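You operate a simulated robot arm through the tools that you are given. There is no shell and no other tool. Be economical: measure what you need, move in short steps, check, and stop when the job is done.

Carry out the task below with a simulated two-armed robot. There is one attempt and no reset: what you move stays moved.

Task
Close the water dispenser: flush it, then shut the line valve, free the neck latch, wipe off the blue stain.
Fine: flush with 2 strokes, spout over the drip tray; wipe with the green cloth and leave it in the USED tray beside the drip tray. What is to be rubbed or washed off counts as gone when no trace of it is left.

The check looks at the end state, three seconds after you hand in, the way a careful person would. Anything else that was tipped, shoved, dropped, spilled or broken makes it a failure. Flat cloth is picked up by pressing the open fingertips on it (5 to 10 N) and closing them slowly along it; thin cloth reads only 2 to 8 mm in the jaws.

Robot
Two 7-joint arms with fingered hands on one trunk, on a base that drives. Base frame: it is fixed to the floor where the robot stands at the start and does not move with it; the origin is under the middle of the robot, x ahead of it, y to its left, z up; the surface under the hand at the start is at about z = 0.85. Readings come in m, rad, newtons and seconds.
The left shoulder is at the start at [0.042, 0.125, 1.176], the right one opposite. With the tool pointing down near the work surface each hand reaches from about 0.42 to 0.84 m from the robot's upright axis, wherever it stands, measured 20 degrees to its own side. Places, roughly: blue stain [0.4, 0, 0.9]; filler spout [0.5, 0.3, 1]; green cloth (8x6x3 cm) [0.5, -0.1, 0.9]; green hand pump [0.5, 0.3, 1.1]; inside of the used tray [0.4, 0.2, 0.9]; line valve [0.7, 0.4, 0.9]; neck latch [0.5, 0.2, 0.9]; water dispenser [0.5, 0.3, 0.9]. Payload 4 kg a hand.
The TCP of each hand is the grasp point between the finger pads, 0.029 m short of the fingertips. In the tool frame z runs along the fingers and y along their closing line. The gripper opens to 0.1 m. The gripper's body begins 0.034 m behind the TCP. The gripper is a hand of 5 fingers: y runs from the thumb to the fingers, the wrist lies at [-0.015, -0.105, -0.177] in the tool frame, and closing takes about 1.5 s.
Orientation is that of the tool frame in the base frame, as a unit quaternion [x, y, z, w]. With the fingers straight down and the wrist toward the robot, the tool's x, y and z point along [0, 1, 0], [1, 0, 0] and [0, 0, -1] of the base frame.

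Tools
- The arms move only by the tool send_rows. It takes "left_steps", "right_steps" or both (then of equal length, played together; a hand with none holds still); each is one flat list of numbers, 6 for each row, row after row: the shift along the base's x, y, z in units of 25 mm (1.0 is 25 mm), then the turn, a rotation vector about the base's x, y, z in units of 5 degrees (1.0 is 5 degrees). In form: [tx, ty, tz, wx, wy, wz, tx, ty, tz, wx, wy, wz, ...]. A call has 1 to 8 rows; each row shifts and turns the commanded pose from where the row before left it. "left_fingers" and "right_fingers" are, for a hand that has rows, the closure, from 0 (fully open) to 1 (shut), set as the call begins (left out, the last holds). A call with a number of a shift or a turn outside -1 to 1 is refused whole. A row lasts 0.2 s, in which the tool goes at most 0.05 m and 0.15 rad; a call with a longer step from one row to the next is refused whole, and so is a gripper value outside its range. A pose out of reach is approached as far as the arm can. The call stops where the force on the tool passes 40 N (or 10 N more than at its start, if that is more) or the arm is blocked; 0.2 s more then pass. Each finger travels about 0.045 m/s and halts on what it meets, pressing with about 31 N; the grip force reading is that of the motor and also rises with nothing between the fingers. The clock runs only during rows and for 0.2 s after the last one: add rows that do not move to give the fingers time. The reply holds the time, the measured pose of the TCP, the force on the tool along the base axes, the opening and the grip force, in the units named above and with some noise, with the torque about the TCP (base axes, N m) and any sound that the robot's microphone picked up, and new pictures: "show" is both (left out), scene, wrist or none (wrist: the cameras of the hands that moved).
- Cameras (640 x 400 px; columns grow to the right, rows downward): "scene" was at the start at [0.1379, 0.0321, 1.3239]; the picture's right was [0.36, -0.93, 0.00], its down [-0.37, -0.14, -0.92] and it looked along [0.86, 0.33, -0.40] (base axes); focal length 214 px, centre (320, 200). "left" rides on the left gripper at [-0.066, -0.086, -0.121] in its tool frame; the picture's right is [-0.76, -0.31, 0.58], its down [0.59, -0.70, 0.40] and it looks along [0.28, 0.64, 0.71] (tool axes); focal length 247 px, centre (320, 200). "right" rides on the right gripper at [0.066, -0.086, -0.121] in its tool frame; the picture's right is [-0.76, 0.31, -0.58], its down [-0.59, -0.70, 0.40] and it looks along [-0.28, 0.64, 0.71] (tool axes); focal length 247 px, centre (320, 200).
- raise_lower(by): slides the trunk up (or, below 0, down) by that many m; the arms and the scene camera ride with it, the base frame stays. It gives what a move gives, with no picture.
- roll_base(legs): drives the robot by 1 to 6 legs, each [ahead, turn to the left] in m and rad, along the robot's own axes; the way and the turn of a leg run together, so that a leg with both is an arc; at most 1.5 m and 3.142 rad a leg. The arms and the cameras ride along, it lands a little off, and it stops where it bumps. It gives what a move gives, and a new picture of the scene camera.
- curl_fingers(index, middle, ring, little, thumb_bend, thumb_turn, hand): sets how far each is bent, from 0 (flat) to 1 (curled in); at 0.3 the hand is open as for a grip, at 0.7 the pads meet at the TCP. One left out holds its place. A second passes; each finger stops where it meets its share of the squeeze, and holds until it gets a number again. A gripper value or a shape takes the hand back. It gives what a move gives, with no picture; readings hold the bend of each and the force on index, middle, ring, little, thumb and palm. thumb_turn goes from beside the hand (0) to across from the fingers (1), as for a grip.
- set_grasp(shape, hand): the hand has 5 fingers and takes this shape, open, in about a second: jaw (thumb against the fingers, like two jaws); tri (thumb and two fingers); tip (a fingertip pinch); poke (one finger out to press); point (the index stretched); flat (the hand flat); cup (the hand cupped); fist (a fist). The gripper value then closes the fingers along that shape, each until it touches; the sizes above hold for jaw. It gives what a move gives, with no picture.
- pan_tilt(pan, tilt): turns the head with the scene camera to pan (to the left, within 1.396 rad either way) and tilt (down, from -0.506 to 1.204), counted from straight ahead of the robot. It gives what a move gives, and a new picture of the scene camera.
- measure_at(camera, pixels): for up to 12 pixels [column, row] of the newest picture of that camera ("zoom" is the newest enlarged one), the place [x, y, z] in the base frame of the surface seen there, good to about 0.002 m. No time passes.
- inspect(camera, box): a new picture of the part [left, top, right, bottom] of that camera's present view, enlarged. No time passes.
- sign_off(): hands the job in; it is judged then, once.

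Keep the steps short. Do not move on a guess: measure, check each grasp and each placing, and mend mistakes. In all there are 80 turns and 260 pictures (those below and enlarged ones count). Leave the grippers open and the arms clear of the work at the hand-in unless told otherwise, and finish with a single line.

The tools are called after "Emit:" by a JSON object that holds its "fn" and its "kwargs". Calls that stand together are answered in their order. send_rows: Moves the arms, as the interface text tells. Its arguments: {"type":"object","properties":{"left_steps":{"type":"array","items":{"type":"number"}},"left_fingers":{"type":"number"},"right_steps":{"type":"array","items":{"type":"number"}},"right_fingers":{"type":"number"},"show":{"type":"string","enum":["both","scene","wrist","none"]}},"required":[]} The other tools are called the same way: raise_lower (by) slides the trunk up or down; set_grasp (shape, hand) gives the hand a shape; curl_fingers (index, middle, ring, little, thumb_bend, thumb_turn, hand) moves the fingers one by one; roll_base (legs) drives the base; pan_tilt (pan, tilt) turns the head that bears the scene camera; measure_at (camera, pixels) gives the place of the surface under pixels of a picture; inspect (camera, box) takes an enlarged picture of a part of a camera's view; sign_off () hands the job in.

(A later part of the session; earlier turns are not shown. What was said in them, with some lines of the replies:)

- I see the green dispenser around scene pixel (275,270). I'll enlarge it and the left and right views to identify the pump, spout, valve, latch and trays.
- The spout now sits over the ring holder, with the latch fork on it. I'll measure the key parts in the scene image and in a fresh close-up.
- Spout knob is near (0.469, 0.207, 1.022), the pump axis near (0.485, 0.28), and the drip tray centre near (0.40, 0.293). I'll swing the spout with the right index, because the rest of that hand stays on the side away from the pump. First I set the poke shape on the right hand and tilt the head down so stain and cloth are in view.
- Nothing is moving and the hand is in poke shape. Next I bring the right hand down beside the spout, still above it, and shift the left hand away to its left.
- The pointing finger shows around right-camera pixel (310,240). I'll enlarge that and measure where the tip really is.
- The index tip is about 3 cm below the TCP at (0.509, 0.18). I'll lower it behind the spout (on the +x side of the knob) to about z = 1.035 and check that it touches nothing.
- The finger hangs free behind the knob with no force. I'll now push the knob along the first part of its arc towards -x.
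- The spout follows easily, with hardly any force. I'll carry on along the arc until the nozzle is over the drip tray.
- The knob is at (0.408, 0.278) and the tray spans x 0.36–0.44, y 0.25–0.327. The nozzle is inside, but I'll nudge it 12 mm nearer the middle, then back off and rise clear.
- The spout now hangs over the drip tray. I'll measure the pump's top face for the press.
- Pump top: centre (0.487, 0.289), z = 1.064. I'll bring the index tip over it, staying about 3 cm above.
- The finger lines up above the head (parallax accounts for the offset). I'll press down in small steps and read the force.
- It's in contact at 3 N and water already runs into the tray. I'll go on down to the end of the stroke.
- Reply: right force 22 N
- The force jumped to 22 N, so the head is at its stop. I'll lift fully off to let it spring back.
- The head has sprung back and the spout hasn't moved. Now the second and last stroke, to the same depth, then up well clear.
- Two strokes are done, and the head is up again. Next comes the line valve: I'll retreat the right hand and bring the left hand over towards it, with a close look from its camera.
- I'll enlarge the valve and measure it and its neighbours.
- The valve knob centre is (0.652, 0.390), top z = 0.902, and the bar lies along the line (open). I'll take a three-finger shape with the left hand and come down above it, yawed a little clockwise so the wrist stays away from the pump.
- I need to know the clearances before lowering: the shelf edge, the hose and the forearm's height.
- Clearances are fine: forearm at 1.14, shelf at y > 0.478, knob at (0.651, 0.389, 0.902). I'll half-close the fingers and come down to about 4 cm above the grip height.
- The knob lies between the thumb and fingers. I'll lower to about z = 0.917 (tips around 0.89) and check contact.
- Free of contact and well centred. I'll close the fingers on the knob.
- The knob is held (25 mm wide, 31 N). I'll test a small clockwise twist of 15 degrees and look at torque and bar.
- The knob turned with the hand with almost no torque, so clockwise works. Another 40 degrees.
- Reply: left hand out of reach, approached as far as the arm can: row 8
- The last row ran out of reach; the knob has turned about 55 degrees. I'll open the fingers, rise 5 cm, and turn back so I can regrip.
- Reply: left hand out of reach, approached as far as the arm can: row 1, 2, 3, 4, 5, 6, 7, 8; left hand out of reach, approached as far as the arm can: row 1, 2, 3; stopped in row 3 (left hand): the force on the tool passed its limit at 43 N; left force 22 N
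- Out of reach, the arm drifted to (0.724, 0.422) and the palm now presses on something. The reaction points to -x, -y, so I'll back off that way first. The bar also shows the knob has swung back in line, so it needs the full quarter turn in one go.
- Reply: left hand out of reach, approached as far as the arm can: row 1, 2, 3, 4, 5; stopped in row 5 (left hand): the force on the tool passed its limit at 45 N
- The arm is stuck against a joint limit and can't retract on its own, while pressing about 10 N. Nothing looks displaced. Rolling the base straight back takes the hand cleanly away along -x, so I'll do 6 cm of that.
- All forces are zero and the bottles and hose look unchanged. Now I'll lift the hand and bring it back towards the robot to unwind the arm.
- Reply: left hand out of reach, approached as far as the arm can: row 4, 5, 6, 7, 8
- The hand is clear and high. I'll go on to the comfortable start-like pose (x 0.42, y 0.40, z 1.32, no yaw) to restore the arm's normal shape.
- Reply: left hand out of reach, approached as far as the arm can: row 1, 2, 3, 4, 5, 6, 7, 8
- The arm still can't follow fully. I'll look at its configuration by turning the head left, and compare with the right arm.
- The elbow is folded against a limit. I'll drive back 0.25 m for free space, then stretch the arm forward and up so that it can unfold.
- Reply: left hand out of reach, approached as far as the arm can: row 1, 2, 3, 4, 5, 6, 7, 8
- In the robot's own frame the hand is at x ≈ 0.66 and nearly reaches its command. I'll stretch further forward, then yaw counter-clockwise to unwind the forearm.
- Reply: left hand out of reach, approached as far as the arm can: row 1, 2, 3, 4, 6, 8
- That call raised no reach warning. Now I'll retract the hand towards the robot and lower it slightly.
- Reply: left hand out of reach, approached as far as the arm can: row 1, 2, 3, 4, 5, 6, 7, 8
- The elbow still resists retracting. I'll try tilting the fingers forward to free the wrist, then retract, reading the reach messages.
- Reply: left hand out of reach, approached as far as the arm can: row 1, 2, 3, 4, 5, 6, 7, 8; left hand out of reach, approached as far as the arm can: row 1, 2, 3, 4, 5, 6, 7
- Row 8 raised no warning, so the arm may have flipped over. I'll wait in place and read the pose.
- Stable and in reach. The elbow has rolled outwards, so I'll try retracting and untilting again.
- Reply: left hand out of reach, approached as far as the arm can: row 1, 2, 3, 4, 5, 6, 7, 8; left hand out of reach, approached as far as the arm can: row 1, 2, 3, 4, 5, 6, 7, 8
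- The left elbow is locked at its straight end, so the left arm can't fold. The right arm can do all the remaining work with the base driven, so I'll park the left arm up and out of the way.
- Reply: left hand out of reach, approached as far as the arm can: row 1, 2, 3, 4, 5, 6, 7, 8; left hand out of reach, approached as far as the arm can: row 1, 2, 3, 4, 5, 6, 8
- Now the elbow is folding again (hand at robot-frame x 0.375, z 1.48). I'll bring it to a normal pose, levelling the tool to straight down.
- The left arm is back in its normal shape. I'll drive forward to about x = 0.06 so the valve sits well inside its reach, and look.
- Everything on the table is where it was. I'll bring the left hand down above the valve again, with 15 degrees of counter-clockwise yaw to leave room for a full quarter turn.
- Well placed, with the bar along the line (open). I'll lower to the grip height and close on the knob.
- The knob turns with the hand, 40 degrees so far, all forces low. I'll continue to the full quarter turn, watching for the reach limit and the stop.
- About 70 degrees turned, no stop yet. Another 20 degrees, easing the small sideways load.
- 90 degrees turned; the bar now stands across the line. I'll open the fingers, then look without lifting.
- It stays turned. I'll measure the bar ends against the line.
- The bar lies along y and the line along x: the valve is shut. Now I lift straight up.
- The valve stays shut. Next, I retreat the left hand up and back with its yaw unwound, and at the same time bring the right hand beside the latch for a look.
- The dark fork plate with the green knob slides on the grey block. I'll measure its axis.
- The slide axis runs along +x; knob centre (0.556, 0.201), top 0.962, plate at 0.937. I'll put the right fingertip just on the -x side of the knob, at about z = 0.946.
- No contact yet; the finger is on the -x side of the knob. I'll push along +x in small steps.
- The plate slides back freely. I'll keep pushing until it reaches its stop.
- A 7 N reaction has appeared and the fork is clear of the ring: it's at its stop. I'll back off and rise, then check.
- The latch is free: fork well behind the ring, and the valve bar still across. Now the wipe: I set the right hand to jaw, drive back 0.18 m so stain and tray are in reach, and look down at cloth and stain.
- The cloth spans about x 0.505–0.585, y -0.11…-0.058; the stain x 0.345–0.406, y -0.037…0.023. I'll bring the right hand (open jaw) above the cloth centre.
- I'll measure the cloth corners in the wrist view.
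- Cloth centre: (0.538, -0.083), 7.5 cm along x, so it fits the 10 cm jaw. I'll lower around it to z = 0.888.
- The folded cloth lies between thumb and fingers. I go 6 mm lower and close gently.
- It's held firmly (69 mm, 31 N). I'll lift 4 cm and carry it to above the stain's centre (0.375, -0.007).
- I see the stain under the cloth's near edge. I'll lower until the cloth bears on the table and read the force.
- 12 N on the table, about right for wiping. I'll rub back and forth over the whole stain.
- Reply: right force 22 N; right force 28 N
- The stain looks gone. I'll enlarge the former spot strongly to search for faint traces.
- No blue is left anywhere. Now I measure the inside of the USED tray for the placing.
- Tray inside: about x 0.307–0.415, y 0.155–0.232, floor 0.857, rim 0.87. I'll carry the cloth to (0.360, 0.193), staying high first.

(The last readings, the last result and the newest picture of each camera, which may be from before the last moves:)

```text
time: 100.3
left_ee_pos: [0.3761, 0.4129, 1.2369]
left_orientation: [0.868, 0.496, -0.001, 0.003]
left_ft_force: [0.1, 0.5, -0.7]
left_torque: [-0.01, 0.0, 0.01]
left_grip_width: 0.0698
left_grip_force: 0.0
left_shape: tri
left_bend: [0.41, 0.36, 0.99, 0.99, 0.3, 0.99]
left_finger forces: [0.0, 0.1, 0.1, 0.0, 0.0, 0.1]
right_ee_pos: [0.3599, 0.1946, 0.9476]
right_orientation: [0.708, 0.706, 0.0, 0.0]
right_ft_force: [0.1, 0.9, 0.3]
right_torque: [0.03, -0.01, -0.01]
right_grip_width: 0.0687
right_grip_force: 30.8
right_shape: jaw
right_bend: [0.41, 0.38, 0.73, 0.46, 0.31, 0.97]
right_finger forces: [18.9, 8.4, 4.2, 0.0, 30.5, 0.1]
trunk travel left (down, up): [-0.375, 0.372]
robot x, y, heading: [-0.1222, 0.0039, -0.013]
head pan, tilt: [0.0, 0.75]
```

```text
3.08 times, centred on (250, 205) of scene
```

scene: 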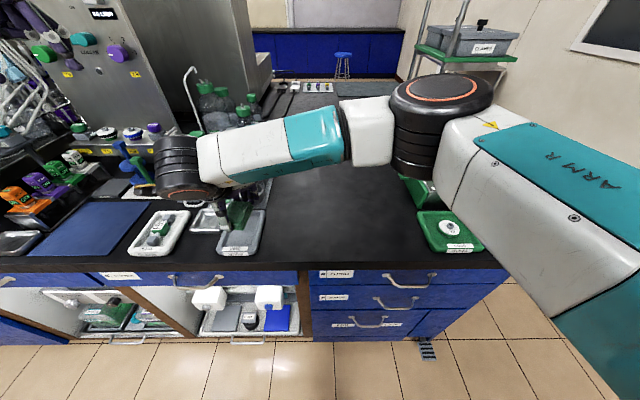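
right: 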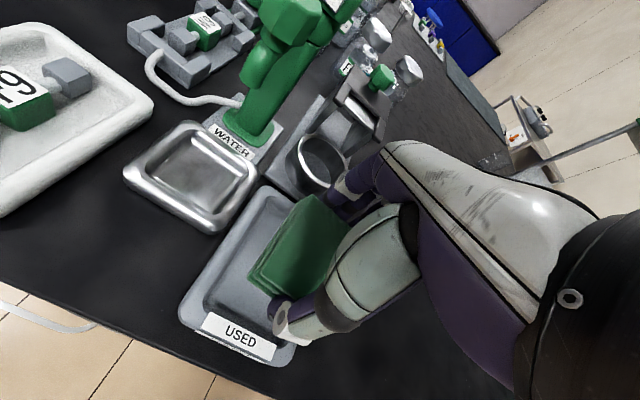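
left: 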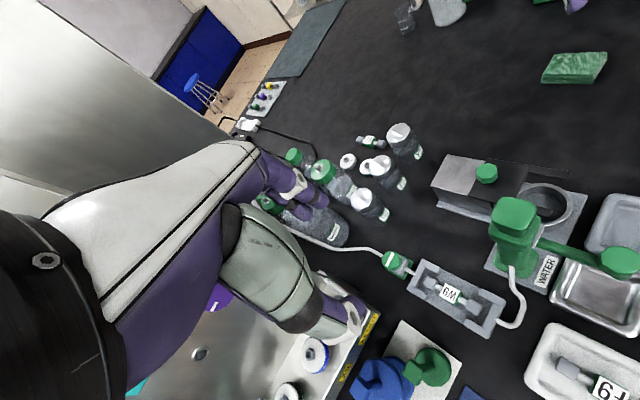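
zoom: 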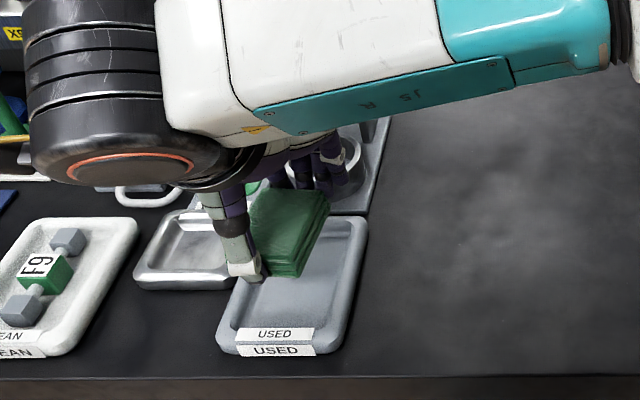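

Well placed over the tray. I'll lower to z = 0.902 (fingertips just above the rim level), then open.

Emit:
{"fn": "send_rows", "kwargs": {"right_steps": [-0.1, 0, -0.6, 0, 0, 0, 0, 0, -0.6, 0, 0, 0, 0, 0, -0.6, 0, 0, 0], "show": "none"}}

Emit:
{"fn": "inspect", "kwargs": {"camera": "right", "box": [120, 130, 440, 390]}}

```text
time: 101.1
left_ee_pos: [0.3756, 0.4124, 1.2383]
left_orientation: [0.868, 0.496, -0.002, 0.002]
left_ft_force: [0.2, 0.0, -0.3]
left_torque: [0.04, 0.01, -0.01]
left_grip_width: 0.0696
left_grip_force: 0.0
left_shape: tri
left_bend: [0.41, 0.36, 0.99, 0.99, 0.3, 0.99]
left_finger forces: [0.0, 0.0, 0.0, 0.0, 0.1, 0.0]
right_ee_pos: [0.3588, 0.1951, 0.9029]
right_orientation: [0.707, 0.707, -0.001, -0.001]
right_ft_force: [-0.3, -0.5, 0.2]
right_torque: [0.01, 0.02, 0.04]
right_grip_width: 0.0685
right_grip_force: 31.3
right_shape: jaw
right_bend: [0.41, 0.38, 0.73, 0.46, 0.31, 0.97]
right_finger forces: [18.9, 8.4, 4.2, 0.1, 30.5, 0.1]
trunk travel left (down, up): [-0.375, 0.372]
robot x, y, heading: [-0.1229, 0.0013, -0.007]
head pan, tilt: [0.0, 0.75]
```

```text
1.54 times, centred on (280, 260) of right
```

zoom: 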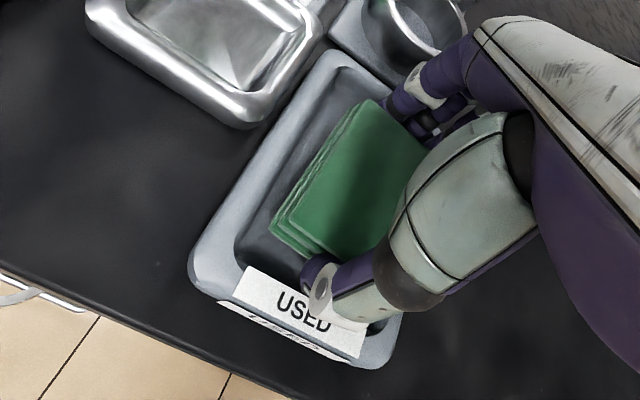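

The thumb is close to the label rim, so I'll shift 8 mm in +x and open only part way, then rise.

Emit:
{"fn": "send_rows", "kwargs": {"right_steps": [0.32, -0.1, 0.04, 0, 0, 0], "show": "none"}}

Emit:
{"fn": "send_rows", "kwargs": {"right_steps": [0, 0, 0, 0, 0, 0, 0, 0, 0, 0, 0, 0, 0, 0, 0, 0, 0, 0, 0, 0, 0, 0, 0, 0], "right_fingers": 0.14, "show": "none"}}

Emit:
{"fn": "inspect", "kwargs": {"camera": "right", "box": [120, 130, 440, 390]}}

```text
time: 101.5
left_ee_pos: [0.3776, 0.4125, 1.2386]
left_orientation: [0.868, 0.496, -0.001, 0.002]
left_ft_force: [0.5, 0.3, -1.0]
left_torque: [0.0, -0.06, 0.02]
left_grip_width: 0.07
left_grip_force: 0.0
left_shape: tri
left_bend: [0.41, 0.36, 0.99, 0.99, 0.3, 0.99]
left_finger forces: [0.0, 0.1, 0.0, 0.0, 0.1, 0.0]
right_ee_pos: [0.3672, 0.1912, 0.9046]
right_orientation: [0.707, 0.707, 0.0, 0.001]
right_ft_force: [0.0, -0.8, -0.3]
right_torque: [0.03, 0.01, 0.03]
right_grip_width: 0.0686
right_grip_force: 30.8
right_shape: jaw
right_bend: [0.41, 0.38, 0.73, 0.46, 0.31, 0.97]
right_finger forces: [19.0, 8.2, 4.2, 0.1, 30.5, 0.0]
trunk travel left (down, up): [-0.375, 0.372]
robot x, y, heading: [-0.1189, 0.0009, -0.003]
head pan, tilt: [0.0, 0.75]
```

```text
time: 102.5
left_ee_pos: [0.3762, 0.4122, 1.2387]
left_orientation: [0.868, 0.496, -0.001, 0.003]
left_ft_force: [0.9, 0.3, -0.6]
left_torque: [-0.01, -0.01, 0.01]
left_grip_width: 0.0699
left_grip_force: 0.1
left_shape: tri
left_bend: [0.41, 0.36, 0.99, 0.99, 0.3, 0.99]
left_finger forces: [0.0, 0.0, 0.1, 0.1, 0.0, 0.0]
right_ee_pos: [0.3675, 0.1926, 0.9041]
right_orientation: [0.708, 0.706, -0.001, 0.0]
right_ft_force: [0.2, 1.0, 0.0]
right_torque: [0.0, 0.01, 0.0]
right_grip_width: 0.0855
right_grip_force: 0.1
right_shape: jaw
right_bend: [0.35, 0.32, 0.25, 0.35, 0.31, 0.98]
right_finger forces: [0.0, 0.0, 0.0, 0.0, 0.1, 0.0]
trunk travel left (down, up): [-0.375, 0.372]
robot x, y, heading: [-0.1216, 0.0021, -0.002]
head pan, tilt: [0.0, 0.75]
```

```text
1.54 times, centred on (280, 260) of right
```

zoom: 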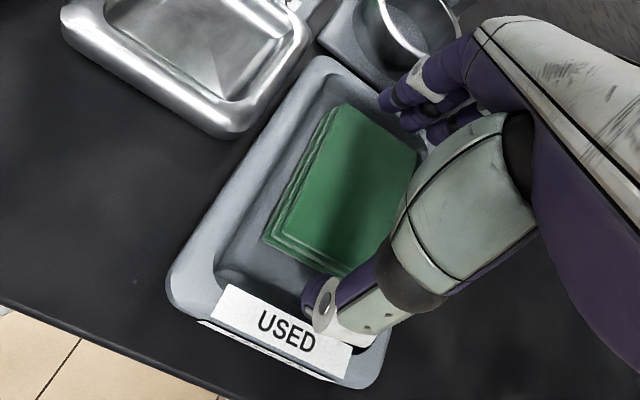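

The cloth lies flat in the tray. I'll lift straight up, move right and clear, and open both hands fully.

Emit:
{"fn": "send_rows", "kwargs": {"right_steps": [0, 0, 0.6, 0, 0, 0, 0, 0, 1, 0, 0, 0, 0, 0, 1, 0, 0, 0, 0, 0, 1, 0, 0, 0, 0, -0.5, 1, 0, 0, 0, 0, -1, 1, 0, 0, 0, 0, -1, 1, 0, 0, 0, 0, -1, 1, 0, 0, 0], "show": "none"}}

Emit:
{"fn": "send_rows", "kwargs": {"right_steps": [0, -1, 0.5, 0, 0, 0, 0, -1, 0.5, 0, 0, 0, 0, -1, 0.5, 0, 0, 0, 0, -1, 0, 0, 0, 0, 0, -1, 0, 0, 0, 0, 0, -1, 0, 0, 0, 0], "left_steps": [-0.2, 0.2, 0.3, 0, 0, 0, -0.2, 0.2, 0.3, 0, 0, 0, -0.2, 0.2, 0.3, 0, 0, 0, 0, 0, 0.3, 0, 0, 0, 0, 0, 0, 0, 0, 0, 0, 0, 0, 0, 0, 0], "left_fingers": 0, "right_fingers": 0, "show": "scene"}}

Emit:
{"fn": "inspect", "kwargs": {"camera": "scene", "box": [120, 90, 340, 270]}}

Emit:
{"fn": "inspect", "kwargs": {"camera": "scene", "box": [270, 180, 390, 260]}}

```text
time: 104.3
left_ee_pos: [0.3758, 0.4126, 1.2391]
left_orientation: [0.869, 0.496, 0.0, 0.002]
left_ft_force: [-0.2, -0.4, -0.8]
left_torque: [0.01, -0.04, 0.0]
left_grip_width: 0.0696
left_grip_force: 0.0
left_shape: tri
left_bend: [0.41, 0.36, 0.99, 0.99, 0.3, 0.99]
left_finger forces: [0.1, 0.0, 0.0, 0.1, 0.1, 0.0]
right_ee_pos: [0.3651, 0.1043, 1.0943]
right_orientation: [0.708, 0.707, 0.0, -0.002]
right_ft_force: [-0.1, -0.5, 0.3]
right_torque: [0.01, -0.02, 0.02]
right_grip_width: 0.0858
right_grip_force: 0.1
right_shape: jaw
right_bend: [0.35, 0.32, 0.25, 0.35, 0.3, 0.98]
right_finger forces: [0.0, 0.0, 0.0, 0.0, 0.0, 0.0]
trunk travel left (down, up): [-0.375, 0.372]
robot x, y, heading: [-0.1208, 0.0029, -0.003]
head pan, tilt: [0.0, 0.75]
```

```text
time: 105.7
left_ee_pos: [0.362, 0.427, 1.2693]
left_orientation: [0.868, 0.496, -0.001, 0.0]
left_ft_force: [0.3, 0.2, -0.4]
left_torque: [0.02, -0.01, -0.01]
left_grip_width: 0.0996
left_grip_force: 0.0
left_shape: tri
left_bend: [0.3, 0.3, 0.99, 0.99, 0.3, 0.98]
left_finger forces: [0.0, 0.0, 0.1, 0.0, 0.0, 0.1]
right_ee_pos: [0.366, -0.046, 1.1311]
right_orientation: [0.708, 0.706, 0.0, 0.0]
right_ft_force: [-0.3, -0.2, 0.4]
right_torque: [0.02, -0.02, -0.04]
right_grip_width: 0.0998
right_grip_force: 0.1
right_shape: jaw
right_bend: [0.3, 0.3, 0.3, 0.3, 0.3, 0.98]
right_finger forces: [0.0, 0.1, 0.1, 0.0, 0.0, 0.0]
trunk travel left (down, up): [-0.375, 0.372]
robot x, y, heading: [-0.1232, -0.0016, -0.001]
head pan, tilt: [0.0, 0.75]
```

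scene: 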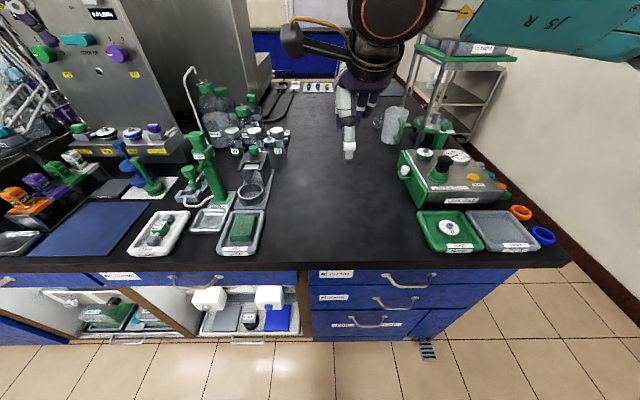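

```text
2.22 times, centred on (230, 180) of scene
```

zoom: 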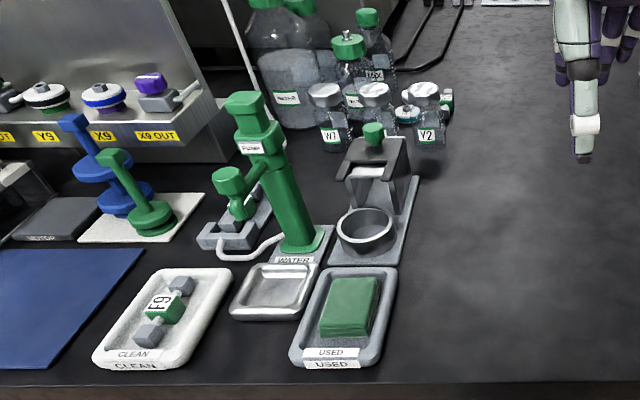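

```text
5.00 times, centred on (330, 220) of scene
```

zoom: 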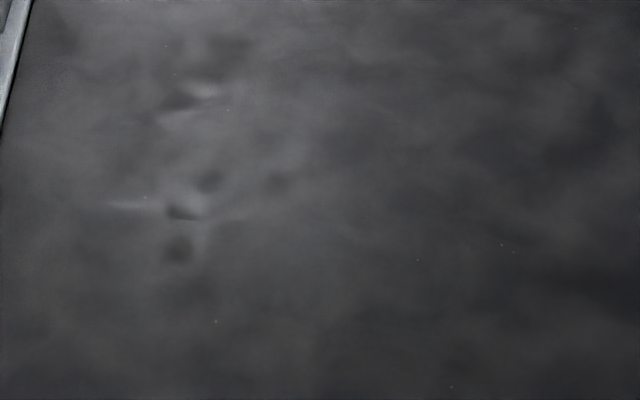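

The cloth is in the USED tray, the stain is gone, the latch is back and the spout is over the drip tray. As a last check, I'll look at the purple valve near which the left hand pressed, and at the line valve.

Emit:
{"fn": "pan_tilt", "kwargs": {"pan": 0.6, "tilt": 0.5}}

Emit:
{"fn": "inspect", "kwargs": {"camera": "scene", "box": [230, 90, 400, 240]}}

Emit:
{"fn": "inspect", "kwargs": {"camera": "left", "box": [160, 40, 640, 400]}}

```text
time: 106.7
left_ee_pos: [0.3621, 0.4278, 1.2692]
left_orientation: [0.868, 0.497, -0.001, 0.002]
left_ft_force: [0.2, 0.2, -0.4]
left_torque: [0.01, -0.02, -0.02]
left_grip_width: 0.0997
left_grip_force: 0.1
left_shape: tri
left_bend: [0.3, 0.3, 0.99, 0.99, 0.3, 0.98]
left_finger forces: [0.0, 0.1, 0.0, 0.0, 0.1, 0.0]
right_ee_pos: [0.3672, -0.0457, 1.1315]
right_orientation: [0.708, 0.707, 0.0, 0.0]
right_ft_force: [0.4, 0.2, -0.6]
right_torque: [-0.02, 0.02, 0.0]
right_grip_width: 0.0998
right_grip_force: 0.1
right_shape: jaw
right_bend: [0.3, 0.3, 0.3, 0.3, 0.3, 0.98]
right_finger forces: [0.1, 0.0, 0.1, 0.1, 0.0, 0.0]
trunk travel left (down, up): [-0.375, 0.372]
robot x, y, heading: [-0.1201, -0.0007, -0.009]
head pan, tilt: [0.6, 0.499]
```

scene: 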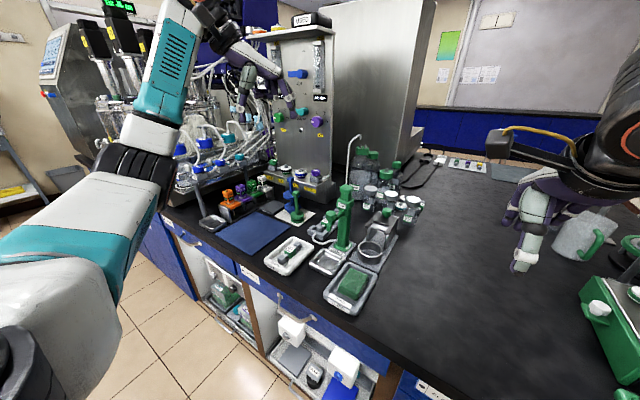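

```text
2.67 times, centred on (315, 165) of scene
```

zoom: 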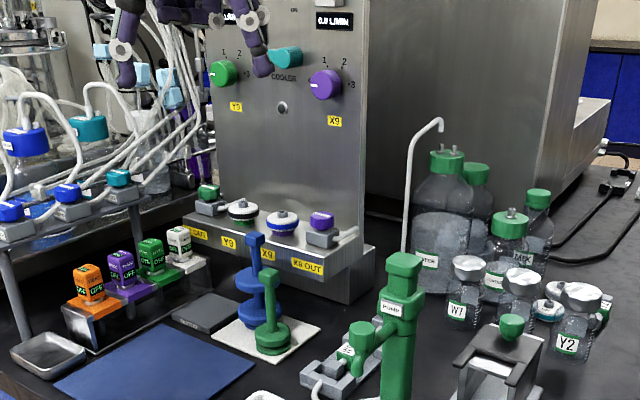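

```text
1.11 times, centred on (400, 220) of left
```

zoom: 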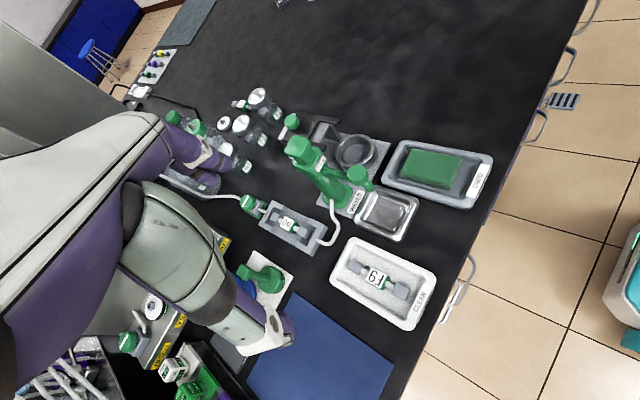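

Everything is standing as at the start, and the four jobs plus the cloth are done, so I'll hand in.

Emit:
{"fn": "sign_off", "kwargs": {}}

```text
The job is handed in.
```

The dispenser is closed and handed in: flushed with 2 strokes over the drip tray (the second went to the same depth, though with less force at the bottom), line valve shut, neck latch free, blue stain wiped with no trace visible, green cloth in the USED tray; the left hand once pressed on something beside the valve, but nothing looked moved.
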